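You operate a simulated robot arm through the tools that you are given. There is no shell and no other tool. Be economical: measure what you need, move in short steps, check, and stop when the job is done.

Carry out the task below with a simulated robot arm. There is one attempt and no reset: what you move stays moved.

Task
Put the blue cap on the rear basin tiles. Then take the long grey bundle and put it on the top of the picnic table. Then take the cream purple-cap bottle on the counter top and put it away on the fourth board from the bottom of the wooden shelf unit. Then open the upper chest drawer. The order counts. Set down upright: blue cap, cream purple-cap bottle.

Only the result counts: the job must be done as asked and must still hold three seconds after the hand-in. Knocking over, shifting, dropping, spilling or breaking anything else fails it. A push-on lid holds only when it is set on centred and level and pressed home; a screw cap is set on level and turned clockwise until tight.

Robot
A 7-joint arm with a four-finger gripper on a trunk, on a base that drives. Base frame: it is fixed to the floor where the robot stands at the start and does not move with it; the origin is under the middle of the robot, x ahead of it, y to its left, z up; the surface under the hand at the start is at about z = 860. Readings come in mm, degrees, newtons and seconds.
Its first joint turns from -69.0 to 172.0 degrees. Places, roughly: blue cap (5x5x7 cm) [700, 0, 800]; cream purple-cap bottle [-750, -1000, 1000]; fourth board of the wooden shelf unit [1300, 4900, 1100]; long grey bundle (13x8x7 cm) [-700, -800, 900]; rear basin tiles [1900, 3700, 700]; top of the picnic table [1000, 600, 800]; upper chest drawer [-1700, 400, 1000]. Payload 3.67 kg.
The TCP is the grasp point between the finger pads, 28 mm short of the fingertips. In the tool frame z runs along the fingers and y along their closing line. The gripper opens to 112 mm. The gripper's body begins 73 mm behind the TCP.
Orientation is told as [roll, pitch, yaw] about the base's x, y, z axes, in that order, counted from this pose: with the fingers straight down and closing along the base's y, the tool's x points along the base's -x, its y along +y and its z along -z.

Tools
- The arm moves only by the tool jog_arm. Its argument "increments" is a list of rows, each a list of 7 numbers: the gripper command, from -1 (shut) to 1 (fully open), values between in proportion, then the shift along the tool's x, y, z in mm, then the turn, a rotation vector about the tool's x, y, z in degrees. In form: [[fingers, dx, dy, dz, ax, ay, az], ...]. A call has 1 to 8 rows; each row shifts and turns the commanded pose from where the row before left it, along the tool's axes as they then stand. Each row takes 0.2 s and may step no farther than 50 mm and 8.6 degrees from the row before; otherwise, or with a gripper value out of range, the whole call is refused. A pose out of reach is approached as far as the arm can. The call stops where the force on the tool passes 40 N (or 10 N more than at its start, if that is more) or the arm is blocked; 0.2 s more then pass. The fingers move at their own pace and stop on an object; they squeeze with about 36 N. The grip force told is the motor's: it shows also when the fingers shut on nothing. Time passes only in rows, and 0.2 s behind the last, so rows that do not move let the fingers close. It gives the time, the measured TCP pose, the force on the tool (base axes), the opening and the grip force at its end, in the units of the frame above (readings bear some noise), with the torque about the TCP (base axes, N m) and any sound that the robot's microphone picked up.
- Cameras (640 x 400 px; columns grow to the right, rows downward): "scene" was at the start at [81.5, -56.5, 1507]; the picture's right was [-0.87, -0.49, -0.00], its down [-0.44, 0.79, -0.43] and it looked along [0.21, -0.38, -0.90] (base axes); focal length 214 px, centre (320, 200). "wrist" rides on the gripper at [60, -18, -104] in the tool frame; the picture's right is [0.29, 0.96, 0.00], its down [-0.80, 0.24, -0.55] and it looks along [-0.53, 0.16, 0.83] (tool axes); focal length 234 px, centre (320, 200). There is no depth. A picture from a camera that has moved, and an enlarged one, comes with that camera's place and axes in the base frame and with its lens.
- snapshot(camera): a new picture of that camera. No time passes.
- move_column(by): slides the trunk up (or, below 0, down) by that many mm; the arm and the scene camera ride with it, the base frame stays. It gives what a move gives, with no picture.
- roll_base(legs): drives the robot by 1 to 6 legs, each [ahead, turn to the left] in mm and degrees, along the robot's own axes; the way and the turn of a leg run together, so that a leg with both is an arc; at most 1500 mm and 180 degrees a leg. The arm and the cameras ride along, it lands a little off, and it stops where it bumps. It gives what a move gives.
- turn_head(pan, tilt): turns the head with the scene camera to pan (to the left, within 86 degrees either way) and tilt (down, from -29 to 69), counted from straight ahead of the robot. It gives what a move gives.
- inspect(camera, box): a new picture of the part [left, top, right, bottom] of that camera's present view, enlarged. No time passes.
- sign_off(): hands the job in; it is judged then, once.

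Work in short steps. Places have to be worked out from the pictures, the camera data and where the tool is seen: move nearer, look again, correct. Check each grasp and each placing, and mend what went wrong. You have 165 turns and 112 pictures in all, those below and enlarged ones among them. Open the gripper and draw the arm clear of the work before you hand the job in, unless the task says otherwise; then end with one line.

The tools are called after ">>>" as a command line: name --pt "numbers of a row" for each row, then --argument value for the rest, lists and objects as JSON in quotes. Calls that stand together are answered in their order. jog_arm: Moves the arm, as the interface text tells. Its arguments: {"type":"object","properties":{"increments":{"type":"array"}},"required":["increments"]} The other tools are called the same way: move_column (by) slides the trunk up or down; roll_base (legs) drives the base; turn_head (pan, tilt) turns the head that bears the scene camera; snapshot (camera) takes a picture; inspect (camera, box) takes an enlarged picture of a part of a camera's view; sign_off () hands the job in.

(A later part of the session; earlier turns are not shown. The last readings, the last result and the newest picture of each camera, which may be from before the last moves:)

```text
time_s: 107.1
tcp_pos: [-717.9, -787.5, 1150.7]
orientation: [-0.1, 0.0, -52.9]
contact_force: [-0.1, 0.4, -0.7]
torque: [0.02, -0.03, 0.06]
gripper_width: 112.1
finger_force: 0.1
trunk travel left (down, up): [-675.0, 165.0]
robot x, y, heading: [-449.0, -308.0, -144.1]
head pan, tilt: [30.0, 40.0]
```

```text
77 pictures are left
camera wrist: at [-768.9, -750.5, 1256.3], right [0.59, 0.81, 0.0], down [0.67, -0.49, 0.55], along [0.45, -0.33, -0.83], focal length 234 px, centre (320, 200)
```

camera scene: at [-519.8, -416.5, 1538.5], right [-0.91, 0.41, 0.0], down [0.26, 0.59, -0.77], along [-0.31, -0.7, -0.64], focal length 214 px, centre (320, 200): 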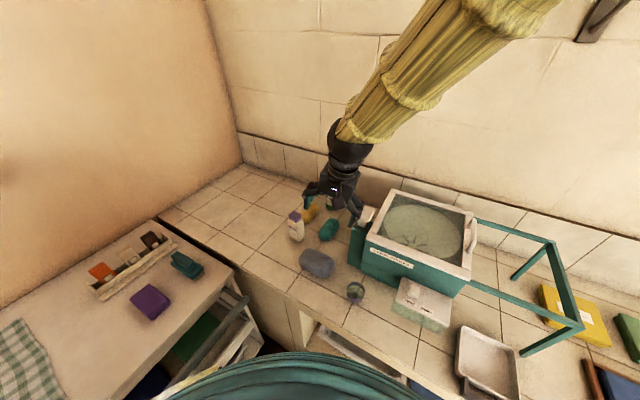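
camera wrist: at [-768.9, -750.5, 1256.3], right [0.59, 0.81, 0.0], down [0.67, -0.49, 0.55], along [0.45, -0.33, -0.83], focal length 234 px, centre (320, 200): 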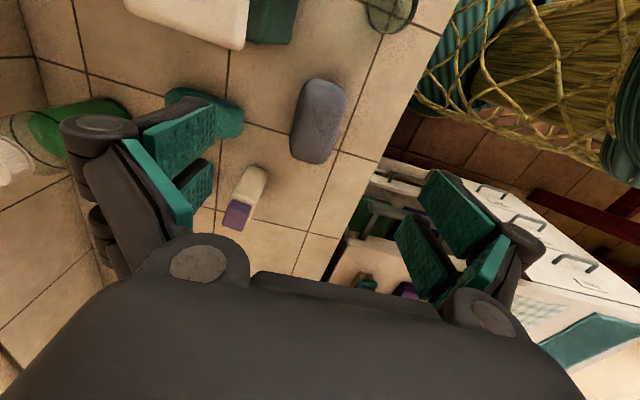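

Orientation good. Move over the bundle (-687, -810) and descend to z≈1000.

>>> jog_arm --pt "1 -18 6 30 0 0 0" --pt "1 -18 6 30 0 0 0" --pt "1 0 0 40 0 0 0" --pt "1 0 0 40 0 0 0" --pt "1 0 0 0 0 0 0"

>>> snapshot --camera "wrist"

```text
time_s: 108.5
tcp_pos: [-712.9, -819.9, 1049.9]
orientation: [-0.3, -4.3, -55.7]
contact_force: [-0.1, -0.5, 0.0]
torque: [0.01, -0.02, 0.01]
gripper_width: 112.1
finger_force: 0.0
trunk travel left (down, up): [-675.0, 165.0]
robot x, y, heading: [-445.7, -305.1, -144.1]
head pan, tilt: [30.0, 40.0]
stopped in row 5: the arm was blocked; the commanded pose is now the measured one
```

```text
76 pictures are left
camera wrist: at [-765.4, -773.9, 1149.4], right [0.63, 0.78, -0.03], down [0.62, -0.49, 0.61], along [0.46, -0.4, -0.79], focal length 234 px, centre (320, 200)
```

wrist: 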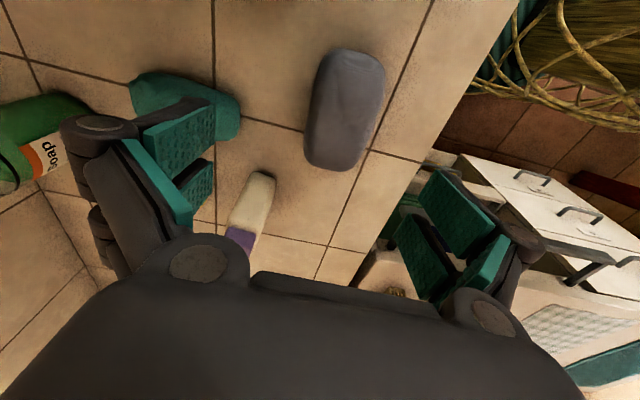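

Blocked again without tool force; I look at the elbow for a collision.

>>> turn_head --pan -10 --tilt 5

>>> snapshot --camera "scene"

```text
time_s: 109.6
tcp_pos: [-711.2, -819.0, 1050.0]
orientation: [-0.5, -4.3, -55.7]
contact_force: [-0.1, -0.3, -0.1]
torque: [0.02, 0.03, -0.05]
gripper_width: 112.2
finger_force: 0.0
trunk travel left (down, up): [-675.0, 165.0]
robot x, y, heading: [-446.1, -306.3, -144.2]
head pan, tilt: [-10.0, 5.0]
```

```text
75 pictures are left
camera scene: at [-567.6, -379.4, 1594.2], right [-0.44, 0.9, 0.0], down [0.08, 0.04, -1.0], along [-0.9, -0.44, -0.09], focal length 214 px, centre (320, 200)
```

scene: 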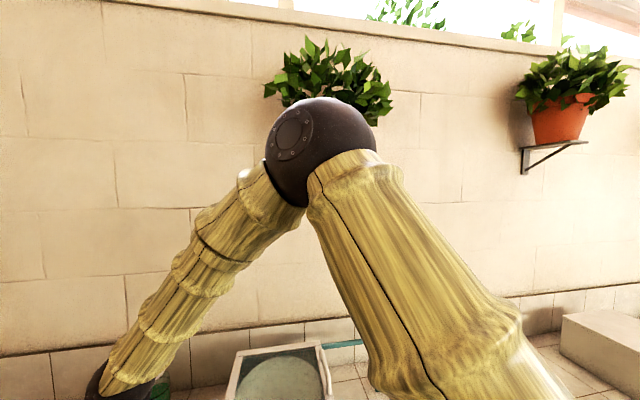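

No contact: it looks like a fold limit (hand too near the shoulder). I'll lift slightly, level, and back the base 160 mm to work at a longer reach.

>>> jog_arm --pt "1 0 0 -40 0 4.3 0" --pt "1 0 0 -40 0 0 2" --pt "1 0 0 0 0 0 0"

>>> roll_base --legs '[[-170, 0]]'

>>> turn_head --pan 20 --tilt 40

>>> snapshot --camera "scene"

```text
time_s: 110.4
tcp_pos: [-711.8, -815.3, 1128.3]
orientation: [-0.4, 0.3, -57.6]
contact_force: [-0.7, -1.2, -0.3]
torque: [0.0, 0.02, 0.05]
gripper_width: 112.0
finger_force: 0.0
trunk travel left (down, up): [-675.0, 165.0]
robot x, y, heading: [-445.5, -304.8, -143.9]
head pan, tilt: [-10.0, 5.0]
```

```text
time_s: 111.9
tcp_pos: [-572.4, -713.7, 1129.7]
orientation: [-0.5, 0.2, -57.8]
contact_force: [0.5, 0.5, 0.1]
torque: [-0.01, 0.03, 0.01]
gripper_width: 111.7
finger_force: 0.2
trunk travel left (down, up): [-675.0, 165.0]
robot x, y, heading: [-310.3, -207.3, -144.1]
head pan, tilt: [-10.0, 5.0]
```

```text
time_s: 112.9
tcp_pos: [-574.4, -714.8, 1127.4]
orientation: [-0.5, 0.2, -57.7]
contact_force: [0.4, 0.2, -0.9]
torque: [-0.01, 0.02, 0.01]
gripper_width: 112.0
finger_force: 0.1
trunk travel left (down, up): [-675.0, 165.0]
robot x, y, heading: [-306.5, -209.6, -144.3]
head pan, tilt: [20.0, 40.0]
```

```text
74 pictures are left
camera scene: at [-394.8, -309.6, 1538.6], right [-0.83, 0.56, 0.0], down [0.36, 0.53, -0.77], along [-0.43, -0.63, -0.64], focal length 214 px, centre (320, 200)
```

scene: 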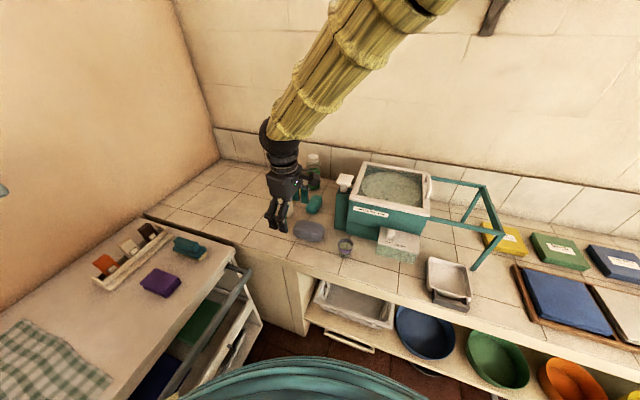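

>>> jog_arm --pt "1 -3.3 -37 0 0 0 -2.8" --pt "1 -3.3 -37 0 0 0 -2.8" --pt "1 -3.3 -37 0 0 0 0" --pt "1 -3.3 -36 0 0 0 0" --pt "1 0 0 40 0 0 0" --pt "1 0 0 40 0 0 0" --pt "1 0 0 40 0 0 0" --pt "1 0 0 0 0 0 0"

>>> snapshot --camera "wrist"

```text
time_s: 114.7
tcp_pos: [-695.0, -810.6, 1016.4]
orientation: [-0.4, -0.6, -52.9]
contact_force: [-0.8, -0.6, 0.1]
torque: [-0.06, -0.04, -0.01]
gripper_width: 112.1
finger_force: 0.1
trunk travel left (down, up): [-675.0, 165.0]
robot x, y, heading: [-306.1, -209.4, -144.2]
head pan, tilt: [20.0, 40.0]
```

```text
73 pictures are left
camera wrist: at [-746.1, -773.0, 1120.6], right [0.59, 0.81, -0.01], down [0.67, -0.48, 0.56], along [0.45, -0.34, -0.83], focal length 234 px, centre (320, 200)
```

wrist: 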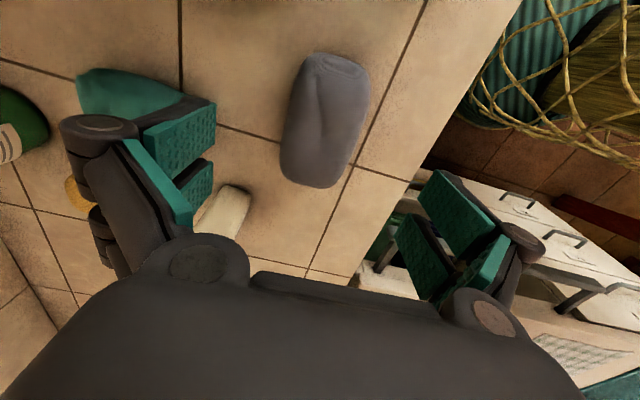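

Centered; small yaw tweak and descend to z≈898.

>>> jog_arm --pt "1 -2 2 40 0 0 -4" --pt "1 0 0 40 0 0 0" --pt "1 0 0 25 0 0 0" --pt "1 0 0 12 0 0 0" --pt "1 0 0 0 0 0 0"

>>> snapshot --camera "wrist"

```text
time_s: 115.9
tcp_pos: [-691.1, -811.2, 895.1]
orientation: [-0.3, -0.2, -48.7]
contact_force: [-0.2, 0.2, 1.3]
torque: [0.0, -0.03, -0.04]
gripper_width: 111.8
finger_force: 0.0
trunk travel left (down, up): [-675.0, 165.0]
robot x, y, heading: [-307.2, -211.2, -144.4]
head pan, tilt: [20.0, 40.0]
```

```text
72 pictures are left
camera wrist: at [-744.0, -779.2, 999.4], right [0.53, 0.85, -0.01], down [0.71, -0.44, 0.55], along [0.47, -0.3, -0.83], focal length 234 px, centre (320, 200)
```

wrist: 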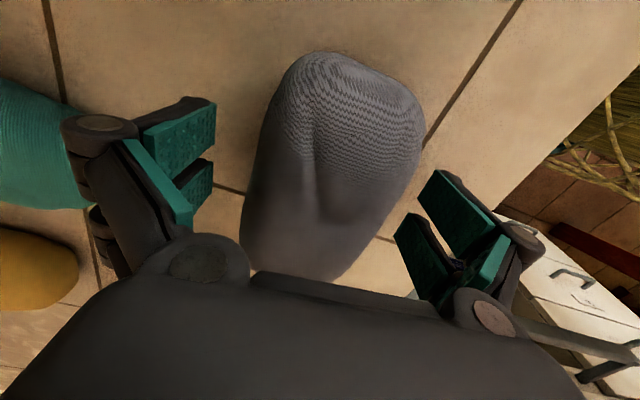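

Bundle lies between the fingers. Close and lift.

>>> jog_arm --pt "-1 0 0 0 0 0 0" --pt "-1 0 0 0 0 0 0" --pt "-1 0 0 0 0 0 0"

>>> jog_arm --pt "-1 0 0 -30 0 0 0" --pt "-1 0 0 -40 0 0 0" --pt "-1 0 0 -40 0 0 0" --pt "-1 0 0 -40 0 0 0" --pt "-1 0 0 -40 0 0 0" --pt "-1 0 0 -40 0 0 0" --pt "-1 0 0 0 0 0 0"

>>> snapshot --camera "scene"

```text
time_s: 116.7
tcp_pos: [-691.7, -811.4, 894.9]
orientation: [-0.3, 0.0, -48.7]
contact_force: [-1.3, -0.8, 5.3]
torque: [-0.18, 0.04, -0.17]
gripper_width: 71.8
finger_force: 35.8
trunk travel left (down, up): [-675.0, 165.0]
robot x, y, heading: [-303.2, -206.9, -144.4]
head pan, tilt: [20.0, 40.0]
```

```text
time_s: 118.3
tcp_pos: [-683.2, -813.1, 1121.2]
orientation: [-0.3, 0.2, -48.0]
contact_force: [0.1, -0.5, -2.0]
torque: [0.02, -0.05, -0.01]
gripper_width: 71.7
finger_force: 35.6
trunk travel left (down, up): [-675.0, 165.0]
robot x, y, heading: [-312.5, -210.1, -144.3]
head pan, tilt: [20.0, 40.0]
```

```text
71 pictures are left
camera scene: at [-395.4, -311.0, 1538.3], right [-0.83, 0.56, 0.0], down [0.36, 0.53, -0.77], along [-0.43, -0.63, -0.64], focal length 214 px, centre (320, 200)
```

scene: 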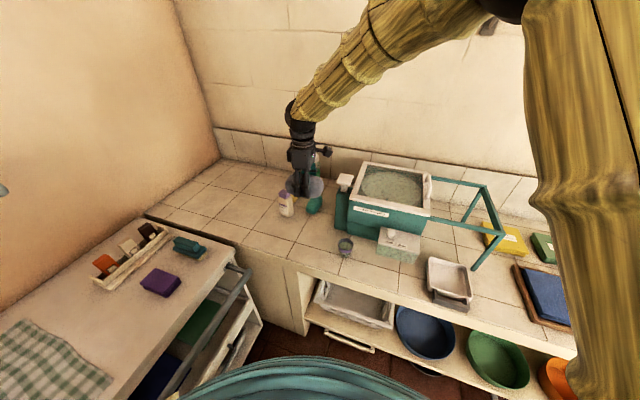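

The bundle is held. Retract and raise the arm, then drive back toward the table.

>>> jog_arm --pt "-1 10.5 36 -15 0 0 0" --pt "-1 10.5 36 -15 0 0 0" --pt "-1 10.5 36 -15 0 0 0" --pt "-1 10.5 36 -15 0 0 0" --pt "-1 0 0 0 0 0 0"

>>> roll_base --legs '[[0, 180], [340, 0], [0, -50]]'

>>> turn_head --pan 15 --tilt 45

>>> snapshot --camera "scene"

```text
time_s: 119.5
tcp_pos: [-604.6, -686.6, 1180.0]
orientation: [-0.3, 0.3, -48.1]
contact_force: [-0.6, 0.8, -2.2]
torque: [0.06, 0.01, 0.03]
gripper_width: 71.7
finger_force: 36.0
trunk travel left (down, up): [-675.0, 165.0]
robot x, y, heading: [-307.1, -209.2, -144.2]
head pan, tilt: [20.0, 40.0]
```

```text
time_s: 131.2
tcp_pos: [538.4, 30.2, 1180.6]
orientation: [-0.4, 0.3, 79.3]
contact_force: [0.8, 0.6, -0.8]
torque: [0.02, 0.01, -0.01]
gripper_width: 70.5
finger_force: 36.3
trunk travel left (down, up): [-675.0, 165.0]
robot x, y, heading: [-24.3, -27.4, -16.9]
head pan, tilt: [20.0, 40.0]
```

```text
time_s: 131.9
tcp_pos: [537.1, 31.1, 1181.4]
orientation: [-0.3, 0.4, 79.3]
contact_force: [0.9, 0.2, -2.5]
torque: [-0.02, 0.03, 0.0]
gripper_width: 70.9
finger_force: 36.1
trunk travel left (down, up): [-675.0, 165.0]
robot x, y, heading: [-23.2, -20.9, -17.1]
head pan, tilt: [15.0, 45.0]
```

```text
70 pictures are left
camera scene: at [109.1, -42.6, 1531.3], right [-0.03, -1.0, 0.0], down [-0.71, 0.02, -0.71], along [0.71, -0.02, -0.71], focal length 214 px, centre (320, 200)
```

scene: 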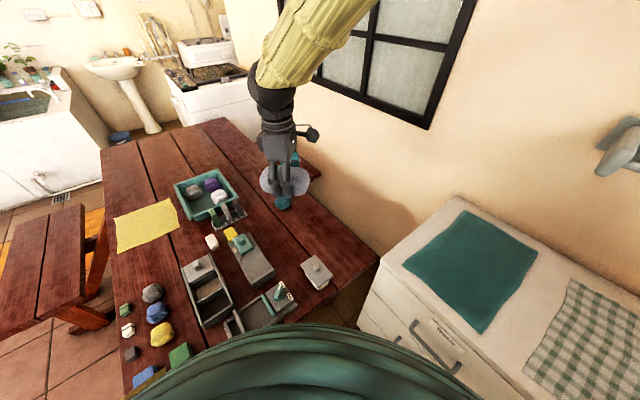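

The drop zone near (710, 5) is clear. Move over it and descend.

>>> jog_arm --pt "-1 -2 -43.5 10 0 0 0" --pt "-1 -2 -43.5 10 0 0 0" --pt "-1 -2 -43.5 10 0 0 0" --pt "-1 -1 -43.5 10 0 0 0" --pt "-1 0 0 45 0 0 0" --pt "-1 0 0 45 0 0 0" --pt "-1 0 0 45 0 0 0" --pt "-1 0 0 45 0 0 0"

>>> snapshot --camera "scene"

```text
time_s: 133.7
tcp_pos: [714.2, 4.9, 962.8]
orientation: [-0.3, 0.4, 79.4]
contact_force: [0.2, -0.7, -2.5]
torque: [-0.01, 0.06, 0.0]
gripper_width: 70.1
finger_force: 36.1
trunk travel left (down, up): [-675.0, 165.0]
robot x, y, heading: [-21.8, -21.6, -16.9]
head pan, tilt: [15.0, 45.0]
```

```text
69 pictures are left
camera scene: at [110.9, -42.4, 1531.1], right [-0.03, -1.0, 0.0], down [-0.71, 0.02, -0.71], along [0.71, -0.02, -0.71], focal length 214 px, centre (320, 200)
```

scene: 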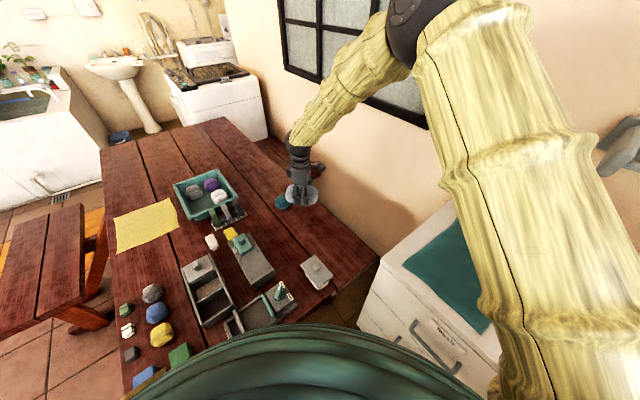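

>>> jog_arm --pt "-1 0 0 45 0 0 0" --pt "-1 0 0 45 0 0 0" --pt "-1 0 0 45 0 0 0" --pt "-1 0 0 20 0 0 0" --pt "-1 0 0 0 0 0 0"

>>> inspect --camera "scene" --box '[240, 160, 368, 240]'

```text
time_s: 134.9
tcp_pos: [711.7, 3.2, 807.5]
orientation: [-0.3, 0.3, 79.4]
contact_force: [-0.1, 0.2, -2.1]
torque: [-0.05, -0.04, 0.0]
gripper_width: 70.1
finger_force: 36.1
trunk travel left (down, up): [-675.0, 165.0]
robot x, y, heading: [-21.0, -23.4, -16.9]
head pan, tilt: [15.0, 45.0]
```

```text
5.00 times, centred on (304, 200) of scene
camera zoom: at [109.4, -42.6, 1531.2], right [-0.03, -1.0, 0.0], down [-0.71, 0.02, -0.71], along [0.71, -0.02, -0.71], focal length 1072 px, centre (400, 200)
```

zoom: 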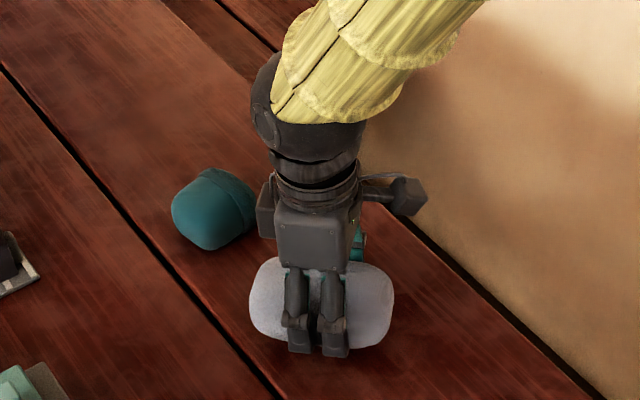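

Near the table. Fine descent to contact.

>>> jog_arm --pt "-1 0 0 5 0 0 0" --pt "-1 0 0 5 0 0 0" --pt "-1 0 0 4 0 0 0" --pt "-1 0 0 4 0 0 0" --pt "-1 0 0 4 0 0 0" --pt "-1 0 0 4 0 0 0" --pt "-1 0 0 0 0 0 0"

```text
time_s: 136.5
tcp_pos: [711.7, 3.1, 785.2]
orientation: [-0.6, 0.3, 79.3]
contact_force: [0.1, -3.6, 23.5]
torque: [0.28, -0.85, -0.21]
gripper_width: 69.8
finger_force: 36.1
trunk travel left (down, up): [-675.0, 165.0]
robot x, y, heading: [-20.0, -21.0, -16.7]
head pan, tilt: [15.0, 45.0]
```

Contact with the table (25 N). Release and rise.

>>> jog_arm --pt "0.5 0 0 0 0 0 0" --pt "1 0 0 0 0 0 0" --pt "1 0 0 0 0 0 0" --pt "1 0 0 -20 0 0 0" --pt "1 0 0 -45 0 0 0" --pt "1 0 0 -45 0 0 0" --pt "1 0 0 -45 0 0 0" --pt "1 0 0 -45 0 0 0"

>>> snapshot --camera "wrist"

```text
time_s: 138.3
tcp_pos: [709.1, 4.6, 982.9]
orientation: [-0.4, 0.3, 79.3]
contact_force: [-0.8, 0.0, 0.0]
torque: [0.01, -0.01, 0.02]
gripper_width: 111.8
finger_force: 0.1
trunk travel left (down, up): [-675.0, 165.0]
robot x, y, heading: [-21.7, -20.3, -16.9]
head pan, tilt: [15.0, 45.0]
```

```text
67 pictures are left
camera wrist: at [715.3, -58.1, 1087.7], right [-0.99, -0.11, 0.0], down [-0.09, 0.83, 0.55], along [-0.05, 0.55, -0.84], focal length 234 px, centre (320, 200)
```

wrist: 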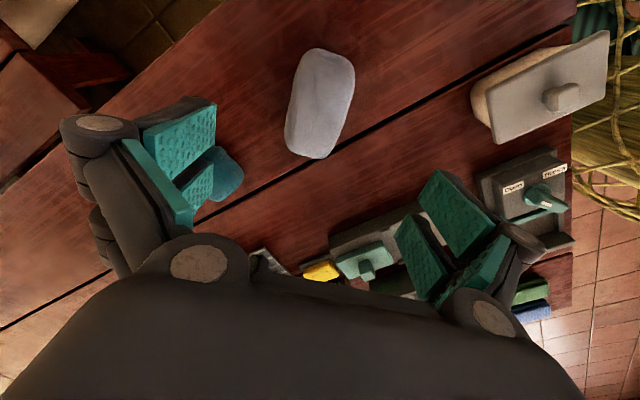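

The bundle rests on the table. Retract the arm and drive back to the counter for the bottle.

>>> jog_arm --pt "1 2 40 -30 0 0 0" --pt "1 2 40 -30 0 0 0" --pt "1 2 40 -30 0 0 0" --pt "1 1 40 -30 0 0 0" --pt "1 0 20 -30 0 0 0" --pt "1 0 0 -30 0 0 0"

>>> roll_base --legs '[[0, 53], [-345, 0], [0, 180]]'

>>> turn_head --pan 25 --tilt 35

>>> snapshot --camera "scene"

>>> inspect --camera "scene" --box '[240, 130, 360, 205]'

```text
time_s: 139.7
tcp_pos: [530.0, 31.8, 1162.0]
orientation: [-0.4, 0.3, 79.2]
contact_force: [0.4, 0.2, 0.3]
torque: [-0.02, 0.0, -0.01]
gripper_width: 112.1
finger_force: 0.2
trunk travel left (down, up): [-675.0, 165.0]
robot x, y, heading: [-25.9, -23.0, -16.8]
head pan, tilt: [15.0, 45.0]
```

```text
time_s: 151.6
tcp_pos: [-587.8, -703.9, 1161.8]
orientation: [-0.5, 0.4, -47.0]
contact_force: [-0.5, -0.6, -0.5]
torque: [-0.01, -0.02, 0.01]
gripper_width: 112.2
finger_force: 0.1
trunk travel left (down, up): [-675.0, 165.0]
robot x, y, heading: [-300.8, -223.0, -143.7]
head pan, tilt: [15.0, 45.0]
```

```text
time_s: 152.4
tcp_pos: [-587.4, -704.3, 1161.0]
orientation: [-0.5, 0.4, -47.0]
contact_force: [0.6, 0.7, 0.0]
torque: [0.0, 0.0, -0.01]
gripper_width: 111.7
finger_force: 0.1
trunk travel left (down, up): [-675.0, 165.0]
robot x, y, heading: [-305.4, -227.2, -143.6]
head pan, tilt: [25.0, 35.0]
```

```text
66 pictures are left
camera scene: at [-384.1, -334.4, 1546.0], right [-0.88, 0.48, 0.0], down [0.27, 0.51, -0.82], along [-0.39, -0.72, -0.57], focal length 214 px, centre (320, 200)
```

scene: 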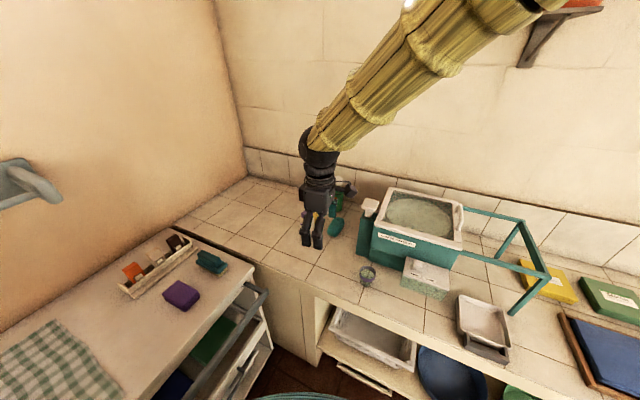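

```text
5.33 times, centred on (300, 168) of scene
camera zoom: at [-384.1, -334.4, 1546.0], right [-0.88, 0.48, 0.0], down [0.27, 0.51, -0.82], along [-0.39, -0.72, -0.57], focal length 1144 px, centre (427, 373)
```

zoom: 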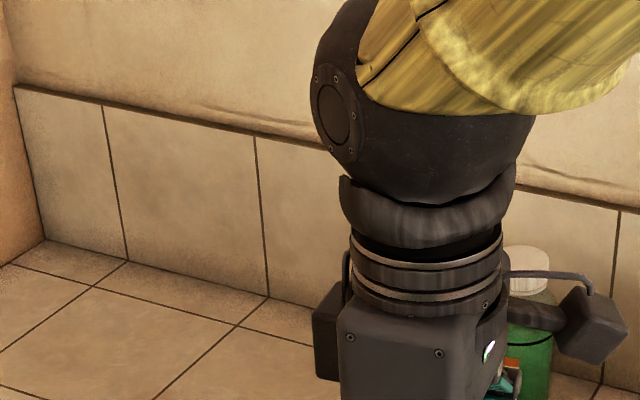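

Yaw the hand to face the bottle direction (-114°) and look with the wrist camera.

>>> jog_arm --pt "0.6 0 0 0 0 0 8.4" --pt "0.6 0 0 0 0 0 8.4" --pt "0.6 0 0 0 0 0 8.4" --pt "0.6 0 0 0 0 0 8.4" --pt "0.6 0 0 0 0 0 8.4" --pt "0.6 0 0 0 0 0 8.4" --pt "0.6 0 0 0 0 0 8.4" --pt "0.6 0 0 0 0 0 8.4"

>>> snapshot --camera "wrist"

```text
time_s: 154.2
tcp_pos: [-593.4, -701.9, 1166.8]
orientation: [0.7, -0.2, -115.0]
contact_force: [0.2, -0.8, -0.4]
torque: [0.01, 0.02, 0.01]
gripper_width: 89.8
finger_force: 0.1
trunk travel left (down, up): [-675.0, 165.0]
robot x, y, heading: [-304.1, -228.2, -143.4]
head pan, tilt: [25.0, 35.0]
```

```text
64 pictures are left
camera wrist: at [-584.5, -640.8, 1270.2], right [0.99, -0.14, 0.01], down [-0.13, -0.82, 0.56], along [-0.07, -0.56, -0.83], focal length 234 px, centre (320, 200)
```

wrist: 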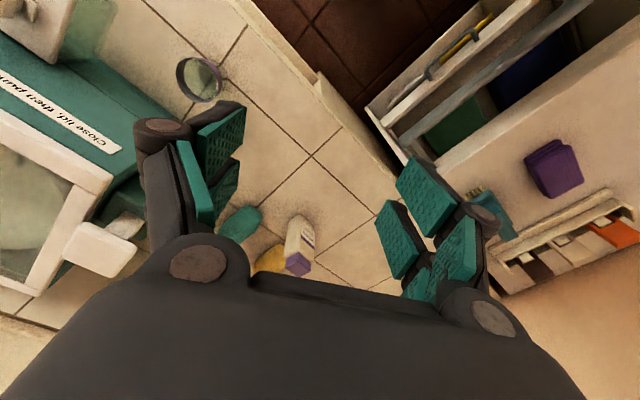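

>>> inspect --camera "wrist" --box '[240, 195, 368, 275]'

```text
5.00 times, centred on (304, 235) of wrist
camera zoom: at [-584.5, -640.8, 1270.2], right [0.99, -0.14, 0.01], down [-0.13, -0.82, 0.56], along [-0.07, -0.56, -0.83], focal length 1171 px, centre (400, 25)
```

zoom: 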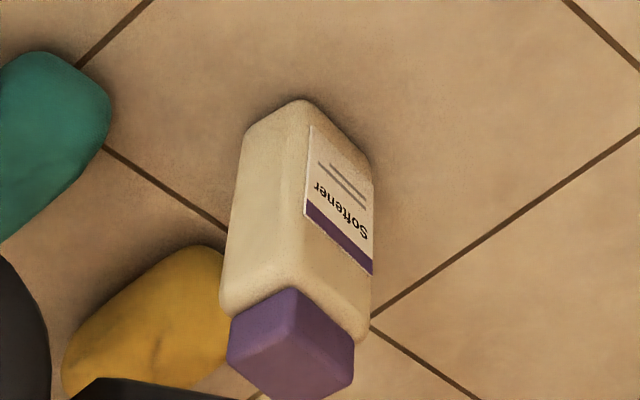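

Bottle footprint ≈ 51×35 mm centred near (-671, -983), long axis ≈ -63°. Plan: approach with a tilted tool along -153°. First translate outward, then yaw.

>>> jog_arm --pt "0.6 -44 21 0 0 0 0" --pt "0.6 -44 21 0 0 0 0" --pt "0.6 -44 21 0 0 0 0" --pt "0.6 -44 21 0 0 0 0" --pt "0.6 0 0 0 0 0 8.4" --pt "0.6 0 0 0 0 0 8.4" --pt "0.6 0 0 0 0 0 8.4" --pt "0.6 0 0 0 0 0 8.4"

>>> jog_arm --pt "0.6 0 0 0 0 0 4.4" --pt "0.6 0 0 0 0 -8 0" --pt "0.6 0 0 0 0 -8 0" --pt "0.6 0 0 0 0 -8 0" --pt "0.6 0 0 0 0 0 0"

```text
time_s: 155.1
tcp_pos: [-639.3, -858.3, 1247.4]
orientation: [5.5, -5.0, -118.6]
contact_force: [0.0, 0.2, 0.0]
torque: [0.01, -0.04, 0.0]
gripper_width: 89.2
finger_force: 0.1
trunk travel left (down, up): [-675.0, 165.0]
robot x, y, heading: [-303.5, -225.1, -143.6]
head pan, tilt: [25.0, 35.0]
stopped in row 4: the arm was blocked; the commanded pose is now the measured one
```

```text
time_s: 156.3
tcp_pos: [-650.9, -854.9, 1262.0]
orientation: [9.0, -28.6, -127.7]
contact_force: [-1.7, 0.0, -0.3]
torque: [0.02, -0.04, 0.03]
gripper_width: 89.5
finger_force: 0.1
trunk travel left (down, up): [-675.0, 165.0]
robot x, y, heading: [-304.5, -225.9, -143.3]
head pan, tilt: [25.0, 35.0]
```

Blocked again. I check the elbow against the wall planters.

>>> turn_head --pan 10 --tilt 0

>>> snapshot --camera "scene"

>>> snapshot --camera "wrist"

```text
time_s: 157.3
tcp_pos: [-646.9, -855.8, 1266.4]
orientation: [9.1, -28.7, -127.5]
contact_force: [0.4, -0.2, 0.5]
torque: [0.0, 0.02, 0.05]
gripper_width: 89.7
finger_force: 0.1
trunk travel left (down, up): [-675.0, 165.0]
robot x, y, heading: [-300.1, -227.3, -143.4]
head pan, tilt: [10.0, 0.0]
```

```text
62 pictures are left
camera scene: at [-384.1, -337.9, 1555.8], right [-0.89, 0.46, 0.0], down [0.22, 0.43, -0.88], along [-0.4, -0.78, -0.48], focal length 214 px, centre (320, 200)
```

scene: 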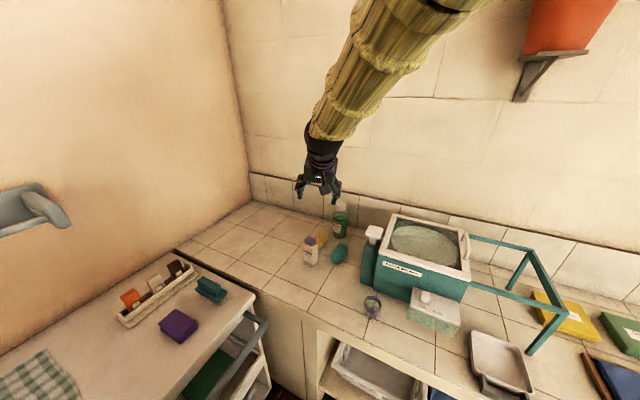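

```text
61 pictures are left
camera wrist: at [-612.9, -754.4, 1324.4], right [0.95, -0.32, -0.01], down [-0.14, -0.42, 0.9], along [-0.29, -0.85, -0.44], focal length 234 px, centre (320, 200)
```

wrist: 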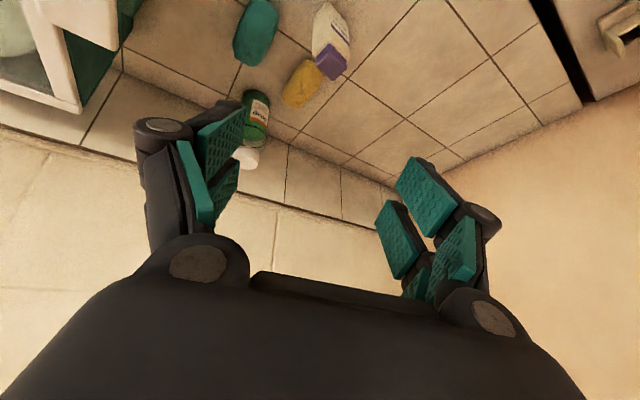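

>>> snapshot --camera "scene"

```text
60 pictures are left
camera scene: at [-384.1, -337.9, 1555.8], right [-0.89, 0.46, 0.0], down [0.22, 0.43, -0.88], along [-0.4, -0.78, -0.48], focal length 214 px, centre (320, 200)
```

scene: 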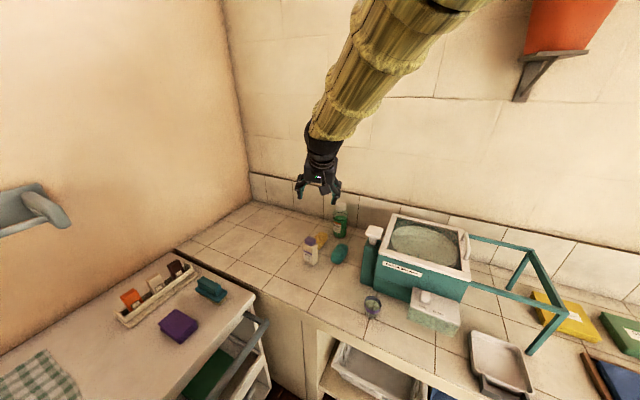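

The head did not move: it seems to be touching the upper arm — likely the head itself is what blocks the arm. I turn the head well left.

>>> turn_head --pan 70 --tilt 35

>>> snapshot --camera "scene"

```text
time_s: 158.6
tcp_pos: [-647.3, -854.5, 1267.0]
orientation: [8.9, -28.9, -127.4]
contact_force: [0.9, 0.5, 0.3]
torque: [0.0, 0.01, 0.02]
gripper_width: 89.5
finger_force: 0.0
trunk travel left (down, up): [-675.0, 165.0]
robot x, y, heading: [-300.5, -223.9, -143.3]
head pan, tilt: [70.0, 35.0]
```

```text
59 pictures are left
camera scene: at [-317.0, -341.6, 1546.1], right [-0.96, -0.29, 0.0], down [-0.16, 0.55, -0.82], along [0.23, -0.79, -0.57], focal length 214 px, centre (320, 200)
```

scene: 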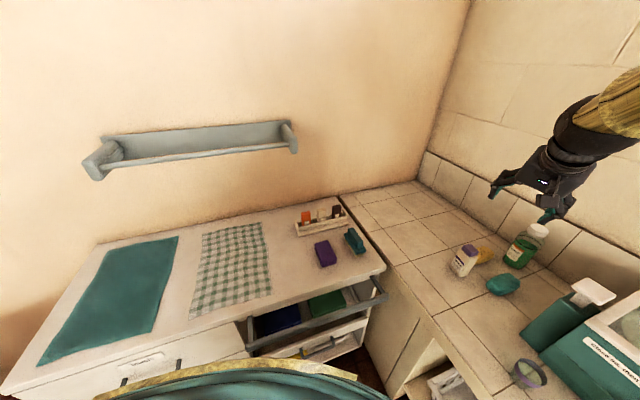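

Head is clear now. Remove roll, yaw to -153, and tilt further to 60°.

>>> jog_arm --pt "0.6 0 0 0 4.5 0 0" --pt "0.6 0 0 0 4.4 0 0" --pt "0.6 0 0 0 4.1 0 7.4" --pt "0.6 0 0 0 4.1 0 7.4" --pt "0.6 0 0 0 4.1 0 7.4" --pt "0.6 0 0 0 0 0 0"

>>> jog_arm --pt "0.6 0 0 0 0 -7.8 0" --pt "0.6 0 0 0 0 -7.8 0" --pt "0.6 0 0 0 0 -7.8 0" --pt "0.6 0 0 0 0 -7.8 0" --pt "0.6 0 0 0 0 0 0"

>>> snapshot --camera "scene"

```text
time_s: 160.2
tcp_pos: [-661.9, -847.4, 1319.6]
orientation: [5.1, -29.5, -156.4]
contact_force: [-0.6, 0.1, -0.4]
torque: [0.02, -0.02, 0.01]
gripper_width: 89.8
finger_force: 0.1
trunk travel left (down, up): [-675.0, 165.0]
robot x, y, heading: [-304.9, -220.7, -143.4]
head pan, tilt: [70.0, 35.0]
stopped in row 6: the arm was blocked; the commanded pose is now the measured one
```

```text
time_s: 161.6
tcp_pos: [-688.3, -833.3, 1358.4]
orientation: [18.5, -57.6, -171.5]
contact_force: [0.3, 0.8, -1.0]
torque: [0.0, -0.01, -0.03]
gripper_width: 89.7
finger_force: 0.0
trunk travel left (down, up): [-675.0, 165.0]
robot x, y, heading: [-301.1, -227.9, -143.7]
head pan, tilt: [70.0, 35.0]
stopped in row 5: the arm was blocked; the commanded pose is now the measured one
```

```text
58 pictures are left
camera scene: at [-316.8, -340.9, 1546.0], right [-0.96, -0.28, 0.0], down [-0.16, 0.55, -0.82], along [0.23, -0.78, -0.57], focal length 214 px, centre (320, 200)
```

scene: 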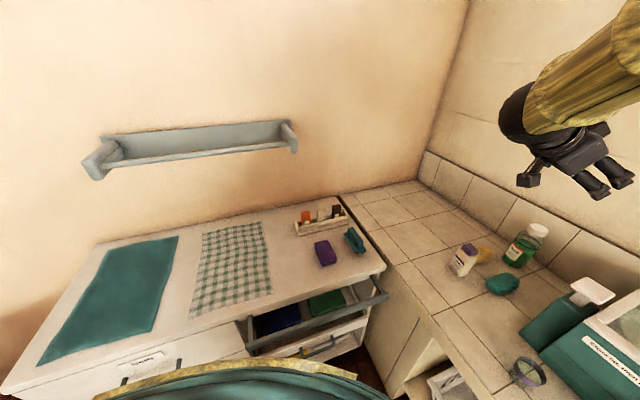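

The tilt pushes a joint limit in this direction. I'll restore the tool to level, and then reposition the base so the grasp (approach along -63°, closing on the 35 mm side) lies in the arm's easy range.

>>> jog_arm --pt "0.6 0 0 0 8.5 0 0" --pt "0.6 0 0 0 8 0 0" --pt "0.6 0 0 0 2 8 0" --pt "0.6 0 0 0 0 8.4 0" --pt "0.6 0 0 0 0 8.4 0" --pt "0.6 0 0 0 0 8.4 0" --pt "0.6 0 0 0 0 8.4 0" --pt "0.6 0 0 0 0 8.4 0"

>>> jog_arm --pt "0.6 0 0 0 0 7.6 0" --pt "0.6 0 0 0 0 0 -8.4" --pt "0.6 0 0 0 0 0 -8.4" --pt "0.6 0 0 0 0 0 -8.4" --pt "0.6 0 0 0 0 0 -8.4" --pt "0.6 0 0 0 0 0 -8.4" --pt "0.6 0 0 0 0 0 -8.4" --pt "0.6 0 0 0 0 0 0"

```text
time_s: 163.6
tcp_pos: [-694.6, -826.9, 1385.4]
orientation: [2.1, -7.5, -171.9]
contact_force: [0.4, -1.1, -1.1]
torque: [0.03, 0.0, -0.02]
gripper_width: 89.5
finger_force: 0.1
trunk travel left (down, up): [-675.0, 165.0]
robot x, y, heading: [-302.0, -226.9, -143.4]
head pan, tilt: [70.0, 35.0]
stopped in row 8: the arm was blocked; the commanded pose is now the measured one
```

```text
time_s: 165.4
tcp_pos: [-692.5, -827.9, 1384.1]
orientation: [1.2, -1.4, -121.2]
contact_force: [0.8, 0.0, 0.9]
torque: [0.02, -0.01, -0.01]
gripper_width: 89.3
finger_force: 0.2
trunk travel left (down, up): [-675.0, 165.0]
robot x, y, heading: [-306.8, -224.0, -142.9]
head pan, tilt: [70.0, 35.0]
```

>>> jog_arm --pt "0.6 26 0 36 0 0 0" --pt "0.6 26 0 36 -1 1.3 0" --pt "0.6 26 0 36 0 0 0" --pt "0.6 26 0 36 0 0 0" --pt "0.6 26 0 36 0 0 0" --pt "0.6 0 0 0 0 0 0"

>>> turn_head --pan 50 --tilt -20

>>> snapshot --camera "scene"

```text
time_s: 166.8
tcp_pos: [-625.5, -722.1, 1200.8]
orientation: [2.3, -0.1, -121.2]
contact_force: [0.1, -0.2, 0.2]
torque: [-0.02, -0.03, -0.02]
gripper_width: 89.3
finger_force: 0.0
trunk travel left (down, up): [-675.0, 165.0]
robot x, y, heading: [-302.3, -222.3, -143.2]
head pan, tilt: [70.0, 35.0]
```

```text
time_s: 168.0
tcp_pos: [-625.3, -720.7, 1201.7]
orientation: [2.2, -0.1, -121.2]
contact_force: [-0.3, -0.1, 0.9]
torque: [0.0, 0.0, -0.05]
gripper_width: 89.6
finger_force: 0.0
trunk travel left (down, up): [-675.0, 165.0]
robot x, y, heading: [-305.3, -225.8, -143.2]
head pan, tilt: [50.0, -20.0]
```

```text
57 pictures are left
camera scene: at [-346.5, -333.0, 1631.4], right [-1.0, 0.06, 0.0], down [-0.02, -0.34, -0.94], along [-0.05, -0.94, 0.34], focal length 214 px, centre (320, 200)
```

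scene: 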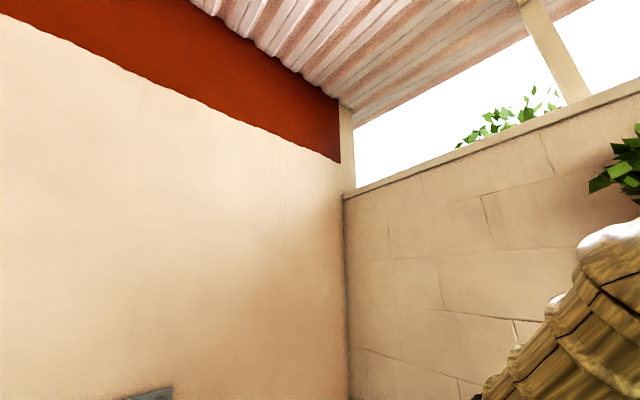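

Reposition: swing left, back up, and face about -95°.

>>> roll_base --legs '[[0, 120], [-353, 0], [0, -72]]'

>>> turn_head --pan 40 --tilt 45

>>> snapshot --camera "scene"

```text
time_s: 178.5
tcp_pos: [-461.5, -668.3, 1202.1]
orientation: [2.2, 0.0, -71.9]
contact_force: [0.6, -0.3, 0.3]
torque: [0.01, -0.03, -0.02]
gripper_width: 89.7
finger_force: 0.1
trunk travel left (down, up): [-675.0, 165.0]
robot x, y, heading: [-625.9, -100.6, -94.1]
head pan, tilt: [50.0, -20.0]
```

```text
time_s: 179.8
tcp_pos: [-460.7, -668.9, 1201.2]
orientation: [2.3, -0.1, -72.0]
contact_force: [-0.5, 0.3, 0.0]
torque: [0.01, 0.03, 0.02]
gripper_width: 89.6
finger_force: 0.1
trunk travel left (down, up): [-675.0, 165.0]
robot x, y, heading: [-623.7, -98.6, -94.4]
head pan, tilt: [40.0, 45.0]
```

```text
56 pictures are left
camera scene: at [-580.1, -217.1, 1531.3], right [-0.81, -0.59, 0.0], down [-0.41, 0.57, -0.71], along [0.41, -0.57, -0.71], focal length 214 px, centre (320, 200)
```

scene: 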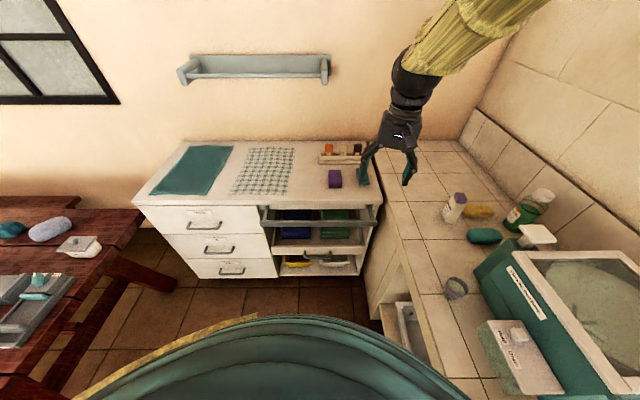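

Good geometry: the bottle is straight ahead at 885 mm. Move the hand above the approach lane, then tilt.

>>> jog_arm --pt "0.6 -14 -40.4 0 1.1 0 0" --pt "0.6 -14 -40.4 0 1.1 0 0" --pt "0.6 -14 -40.4 0 0 0 0" --pt "0.6 -14 -40.4 0 0 0 0" --pt "0.6 -14 -40.4 0 0 0 0" --pt "0.6 -14 -40.4 0 0 0 0" --pt "0.6 -14 -40.4 0 0 0 0" --pt "0.6 0 0 0 0 0 -8.5"

>>> jog_arm --pt "0.6 0 0 0 0 -8 0" --pt "0.6 0 0 0 0 -8 0" --pt "0.6 0 0 0 0 -8 0" --pt "0.6 0 0 0 0 -8 0" --pt "0.6 0 0 0 0 0 0"

```text
time_s: 181.7
tcp_pos: [-698.9, -847.0, 1201.2]
orientation: [-0.1, -0.1, -63.5]
contact_force: [0.3, 0.1, 0.6]
torque: [-0.03, 0.02, 0.02]
gripper_width: 89.4
finger_force: 0.1
trunk travel left (down, up): [-675.0, 165.0]
robot x, y, heading: [-627.6, -97.8, -94.1]
head pan, tilt: [40.0, 45.0]
```

```text
time_s: 182.8
tcp_pos: [-700.0, -847.7, 1199.7]
orientation: [0.1, -32.1, -63.5]
contact_force: [-0.6, -0.3, -0.6]
torque: [0.0, 0.04, -0.01]
gripper_width: 89.8
finger_force: 0.0
trunk travel left (down, up): [-675.0, 165.0]
robot x, y, heading: [-622.5, -96.5, -94.2]
head pan, tilt: [40.0, 45.0]
```

Works well. Continue to 60° tilt.

>>> jog_arm --pt "0.6 0 0 0 0 -7 0" --pt "0.6 0 0 0 0 -7 0" --pt "0.6 0 0 0 0 -7 0" --pt "0.6 0 0 0 0 -7 0" --pt "0.6 0 0 0 0 0 0"

>>> snapshot --camera "wrist"

>>> snapshot --camera "scene"

```text
time_s: 184.1
tcp_pos: [-698.5, -849.0, 1200.3]
orientation: [-0.1, -60.1, -63.6]
contact_force: [0.7, 0.6, 0.3]
torque: [0.02, 0.02, -0.01]
gripper_width: 89.6
finger_force: 0.0
trunk travel left (down, up): [-675.0, 165.0]
robot x, y, heading: [-624.1, -96.7, -94.0]
head pan, tilt: [40.0, 45.0]
```

```text
55 pictures are left
camera wrist: at [-768.6, -749.3, 1200.9], right [0.79, 0.55, -0.25], down [0.18, 0.18, 0.97], along [0.58, -0.81, 0.05], focal length 234 px, centre (320, 200)
```

wrist: 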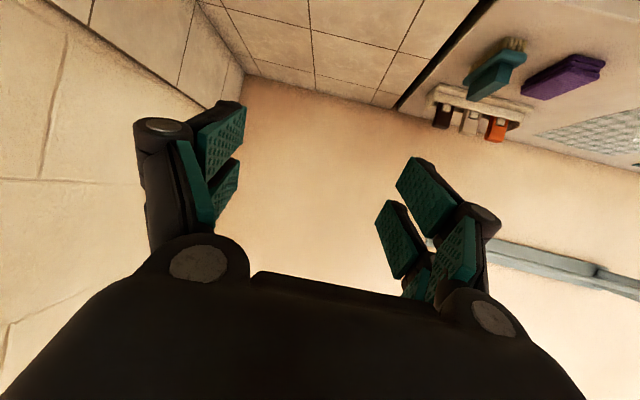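

```text
54 pictures are left
camera scene: at [-579.8, -216.6, 1531.3], right [-0.81, -0.59, 0.0], down [-0.41, 0.57, -0.71], along [0.41, -0.57, -0.71], focal length 214 px, centre (320, 200)
```

scene: 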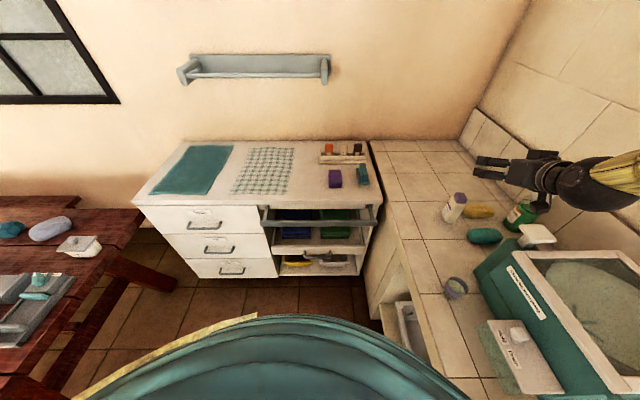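

Tilted cleanly. Zoom on the bottle for its exact position.

>>> inspect --camera "scene" --box '[420, 180, 484, 220]'

```text
10.00 times, centred on (452, 200) of scene
camera zoom: at [-579.8, -216.6, 1531.3], right [-0.81, -0.59, 0.0], down [-0.41, 0.57, -0.71], along [0.41, -0.57, -0.71], focal length 2145 px, centre (-1000, 200)
```

zoom: 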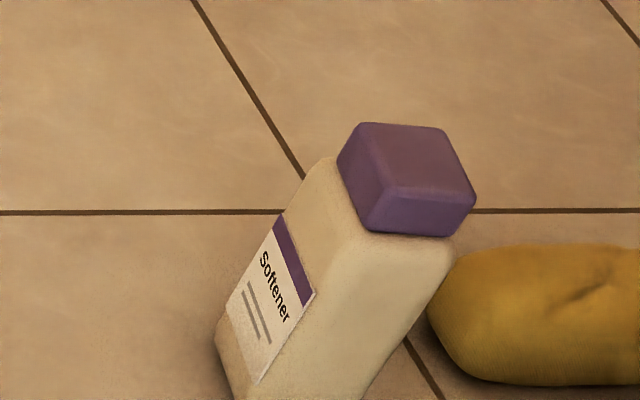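

Move down to a pre-grasp 170 mm behind the bottle along the tool axis and view it sideways.

>>> jog_arm --pt "0.8 43 -7 17.5 0 0 0" --pt "0.8 43 -7 17.5 0 0 0" --pt "0.8 43 -7 17.5 0 0 0" --pt "0.8 43 -7 17.5 0 0 0" --pt "0.8 0 0 0 0 0 0"

>>> snapshot --camera "wrist"

>>> snapshot --camera "scene"

```text
time_s: 184.8
tcp_pos: [-721.3, -840.8, 1093.2]
orientation: [-0.5, -60.9, -62.9]
contact_force: [-0.7, 19.4, 33.7]
torque: [4.45, 2.69, -1.53]
gripper_width: 100.8
finger_force: 0.0
trunk travel left (down, up): [-675.0, 165.0]
robot x, y, heading: [-626.8, -96.8, -94.1]
head pan, tilt: [40.0, 45.0]
stopped in row 3: the force on the tool passed its limit at 139 N (the readings are from after the stop); the commanded pose is now the measured one
```

```text
52 pictures are left
camera wrist: at [-791.7, -743.1, 1092.5], right [0.79, 0.55, -0.26], down [0.17, 0.2, 0.96], along [0.58, -0.81, 0.06], focal length 234 px, centre (320, 200)
```

wrist: 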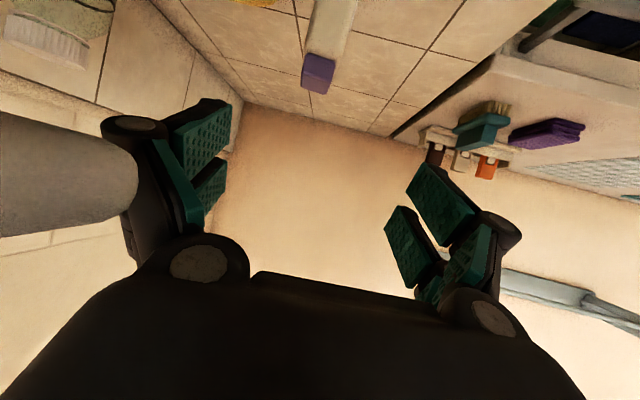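

```text
51 pictures are left
camera scene: at [-580.4, -214.0, 1532.1], right [-0.81, -0.58, 0.0], down [-0.41, 0.57, -0.71], along [0.41, -0.57, -0.71], focal length 214 px, centre (320, 200)
```

scene: 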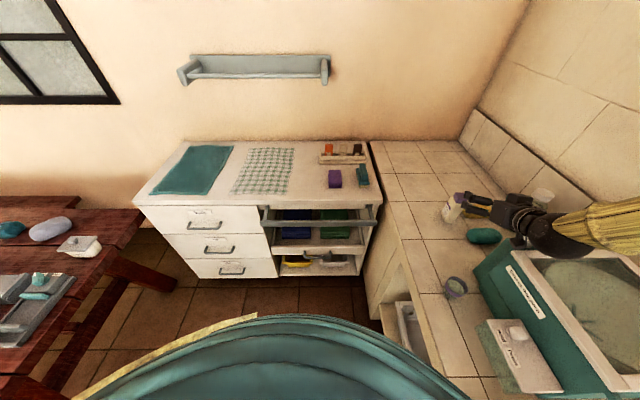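

The gripper body touched the dispenser/box. Back straight up and check for damage.

>>> jog_arm --pt "0.8 -37 0 -22 0 0 0" --pt "0.8 -37 0 -22 0 0 0" --pt "0.8 -37 0 -22 0 0 0" --pt "0.8 0 0 0 0 0 0"

>>> inspect --camera "scene" --box '[420, 150, 640, 288]'

```text
time_s: 185.8
tcp_pos: [-724.1, -839.4, 1217.9]
orientation: [-0.2, -60.8, -63.2]
contact_force: [-0.5, 0.1, -0.9]
torque: [0.0, -0.01, 0.04]
gripper_width: 100.7
finger_force: 0.2
trunk travel left (down, up): [-675.0, 165.0]
robot x, y, heading: [-626.8, -102.8, -94.2]
head pan, tilt: [40.0, 45.0]
```

```text
2.90 times, centred on (530, 219) of scene
camera zoom: at [-580.5, -218.5, 1531.1], right [-0.81, -0.59, 0.0], down [-0.41, 0.57, -0.71], along [0.41, -0.57, -0.71], focal length 622 px, centre (-289, 145)
```

zoom: 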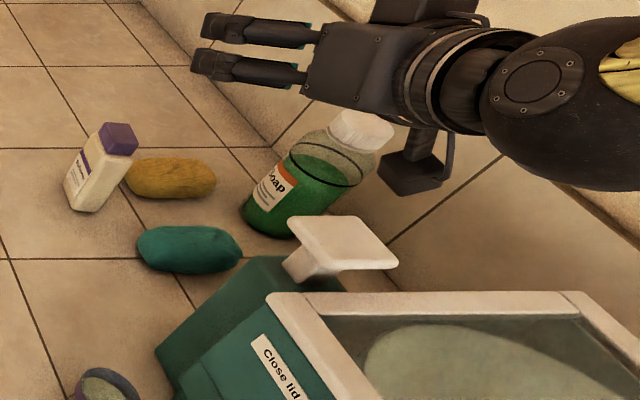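

Nothing was displaced. New plan: grasp the bottle top-down first (as with the bundle), set it at the free bundle spot with a better yaw, and re-grasp tilted from there. Untilt now.

>>> jog_arm --pt "0.8 0 0 0 0 8.5 0" --pt "0.8 0 0 0 0 8.5 0" --pt "0.8 0 0 0 0 8.5 0" --pt "0.8 0 0 0 0 8.5 0" --pt "0.8 0 0 0 0 8.5 0" --pt "0.8 0 0 0 0 8.5 0" --pt "0.8 0 0 0 0 8.5 0" --pt "0.8 0 0 0 0 1.2 0"

>>> jog_arm --pt "0.8 -28 0 20 0 0 0" --pt "0.8 -28 0 20 0 0 0" --pt "0.8 -28 0 20 0 0 0" --pt "0.8 0 0 0 0 0 0"

>>> snapshot --camera "wrist"

```text
time_s: 187.6
tcp_pos: [-723.7, -840.4, 1219.7]
orientation: [-0.2, -0.1, -63.4]
contact_force: [0.2, 0.2, -0.3]
torque: [0.03, 0.02, -0.02]
gripper_width: 100.9
finger_force: 0.1
trunk travel left (down, up): [-675.0, 165.0]
robot x, y, heading: [-624.6, -96.3, -94.2]
head pan, tilt: [40.0, 45.0]
```

```text
time_s: 188.6
tcp_pos: [-685.7, -916.5, 1161.5]
orientation: [-0.2, -0.2, -63.4]
contact_force: [0.3, 0.2, 0.1]
torque: [-0.01, -0.05, 0.02]
gripper_width: 100.6
finger_force: 0.0
trunk travel left (down, up): [-675.0, 165.0]
robot x, y, heading: [-628.1, -96.8, -94.3]
head pan, tilt: [40.0, 45.0]
```

```text
49 pictures are left
camera wrist: at [-728.9, -871.3, 1266.1], right [0.73, 0.69, 0.0], down [0.57, -0.6, 0.56], along [0.38, -0.41, -0.83], focal length 234 px, centre (320, 200)
```

wrist: 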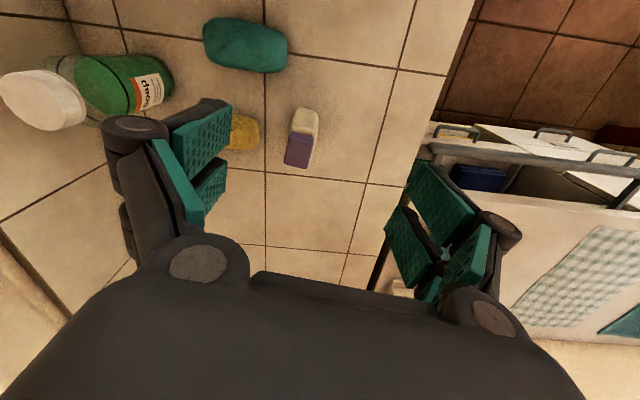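

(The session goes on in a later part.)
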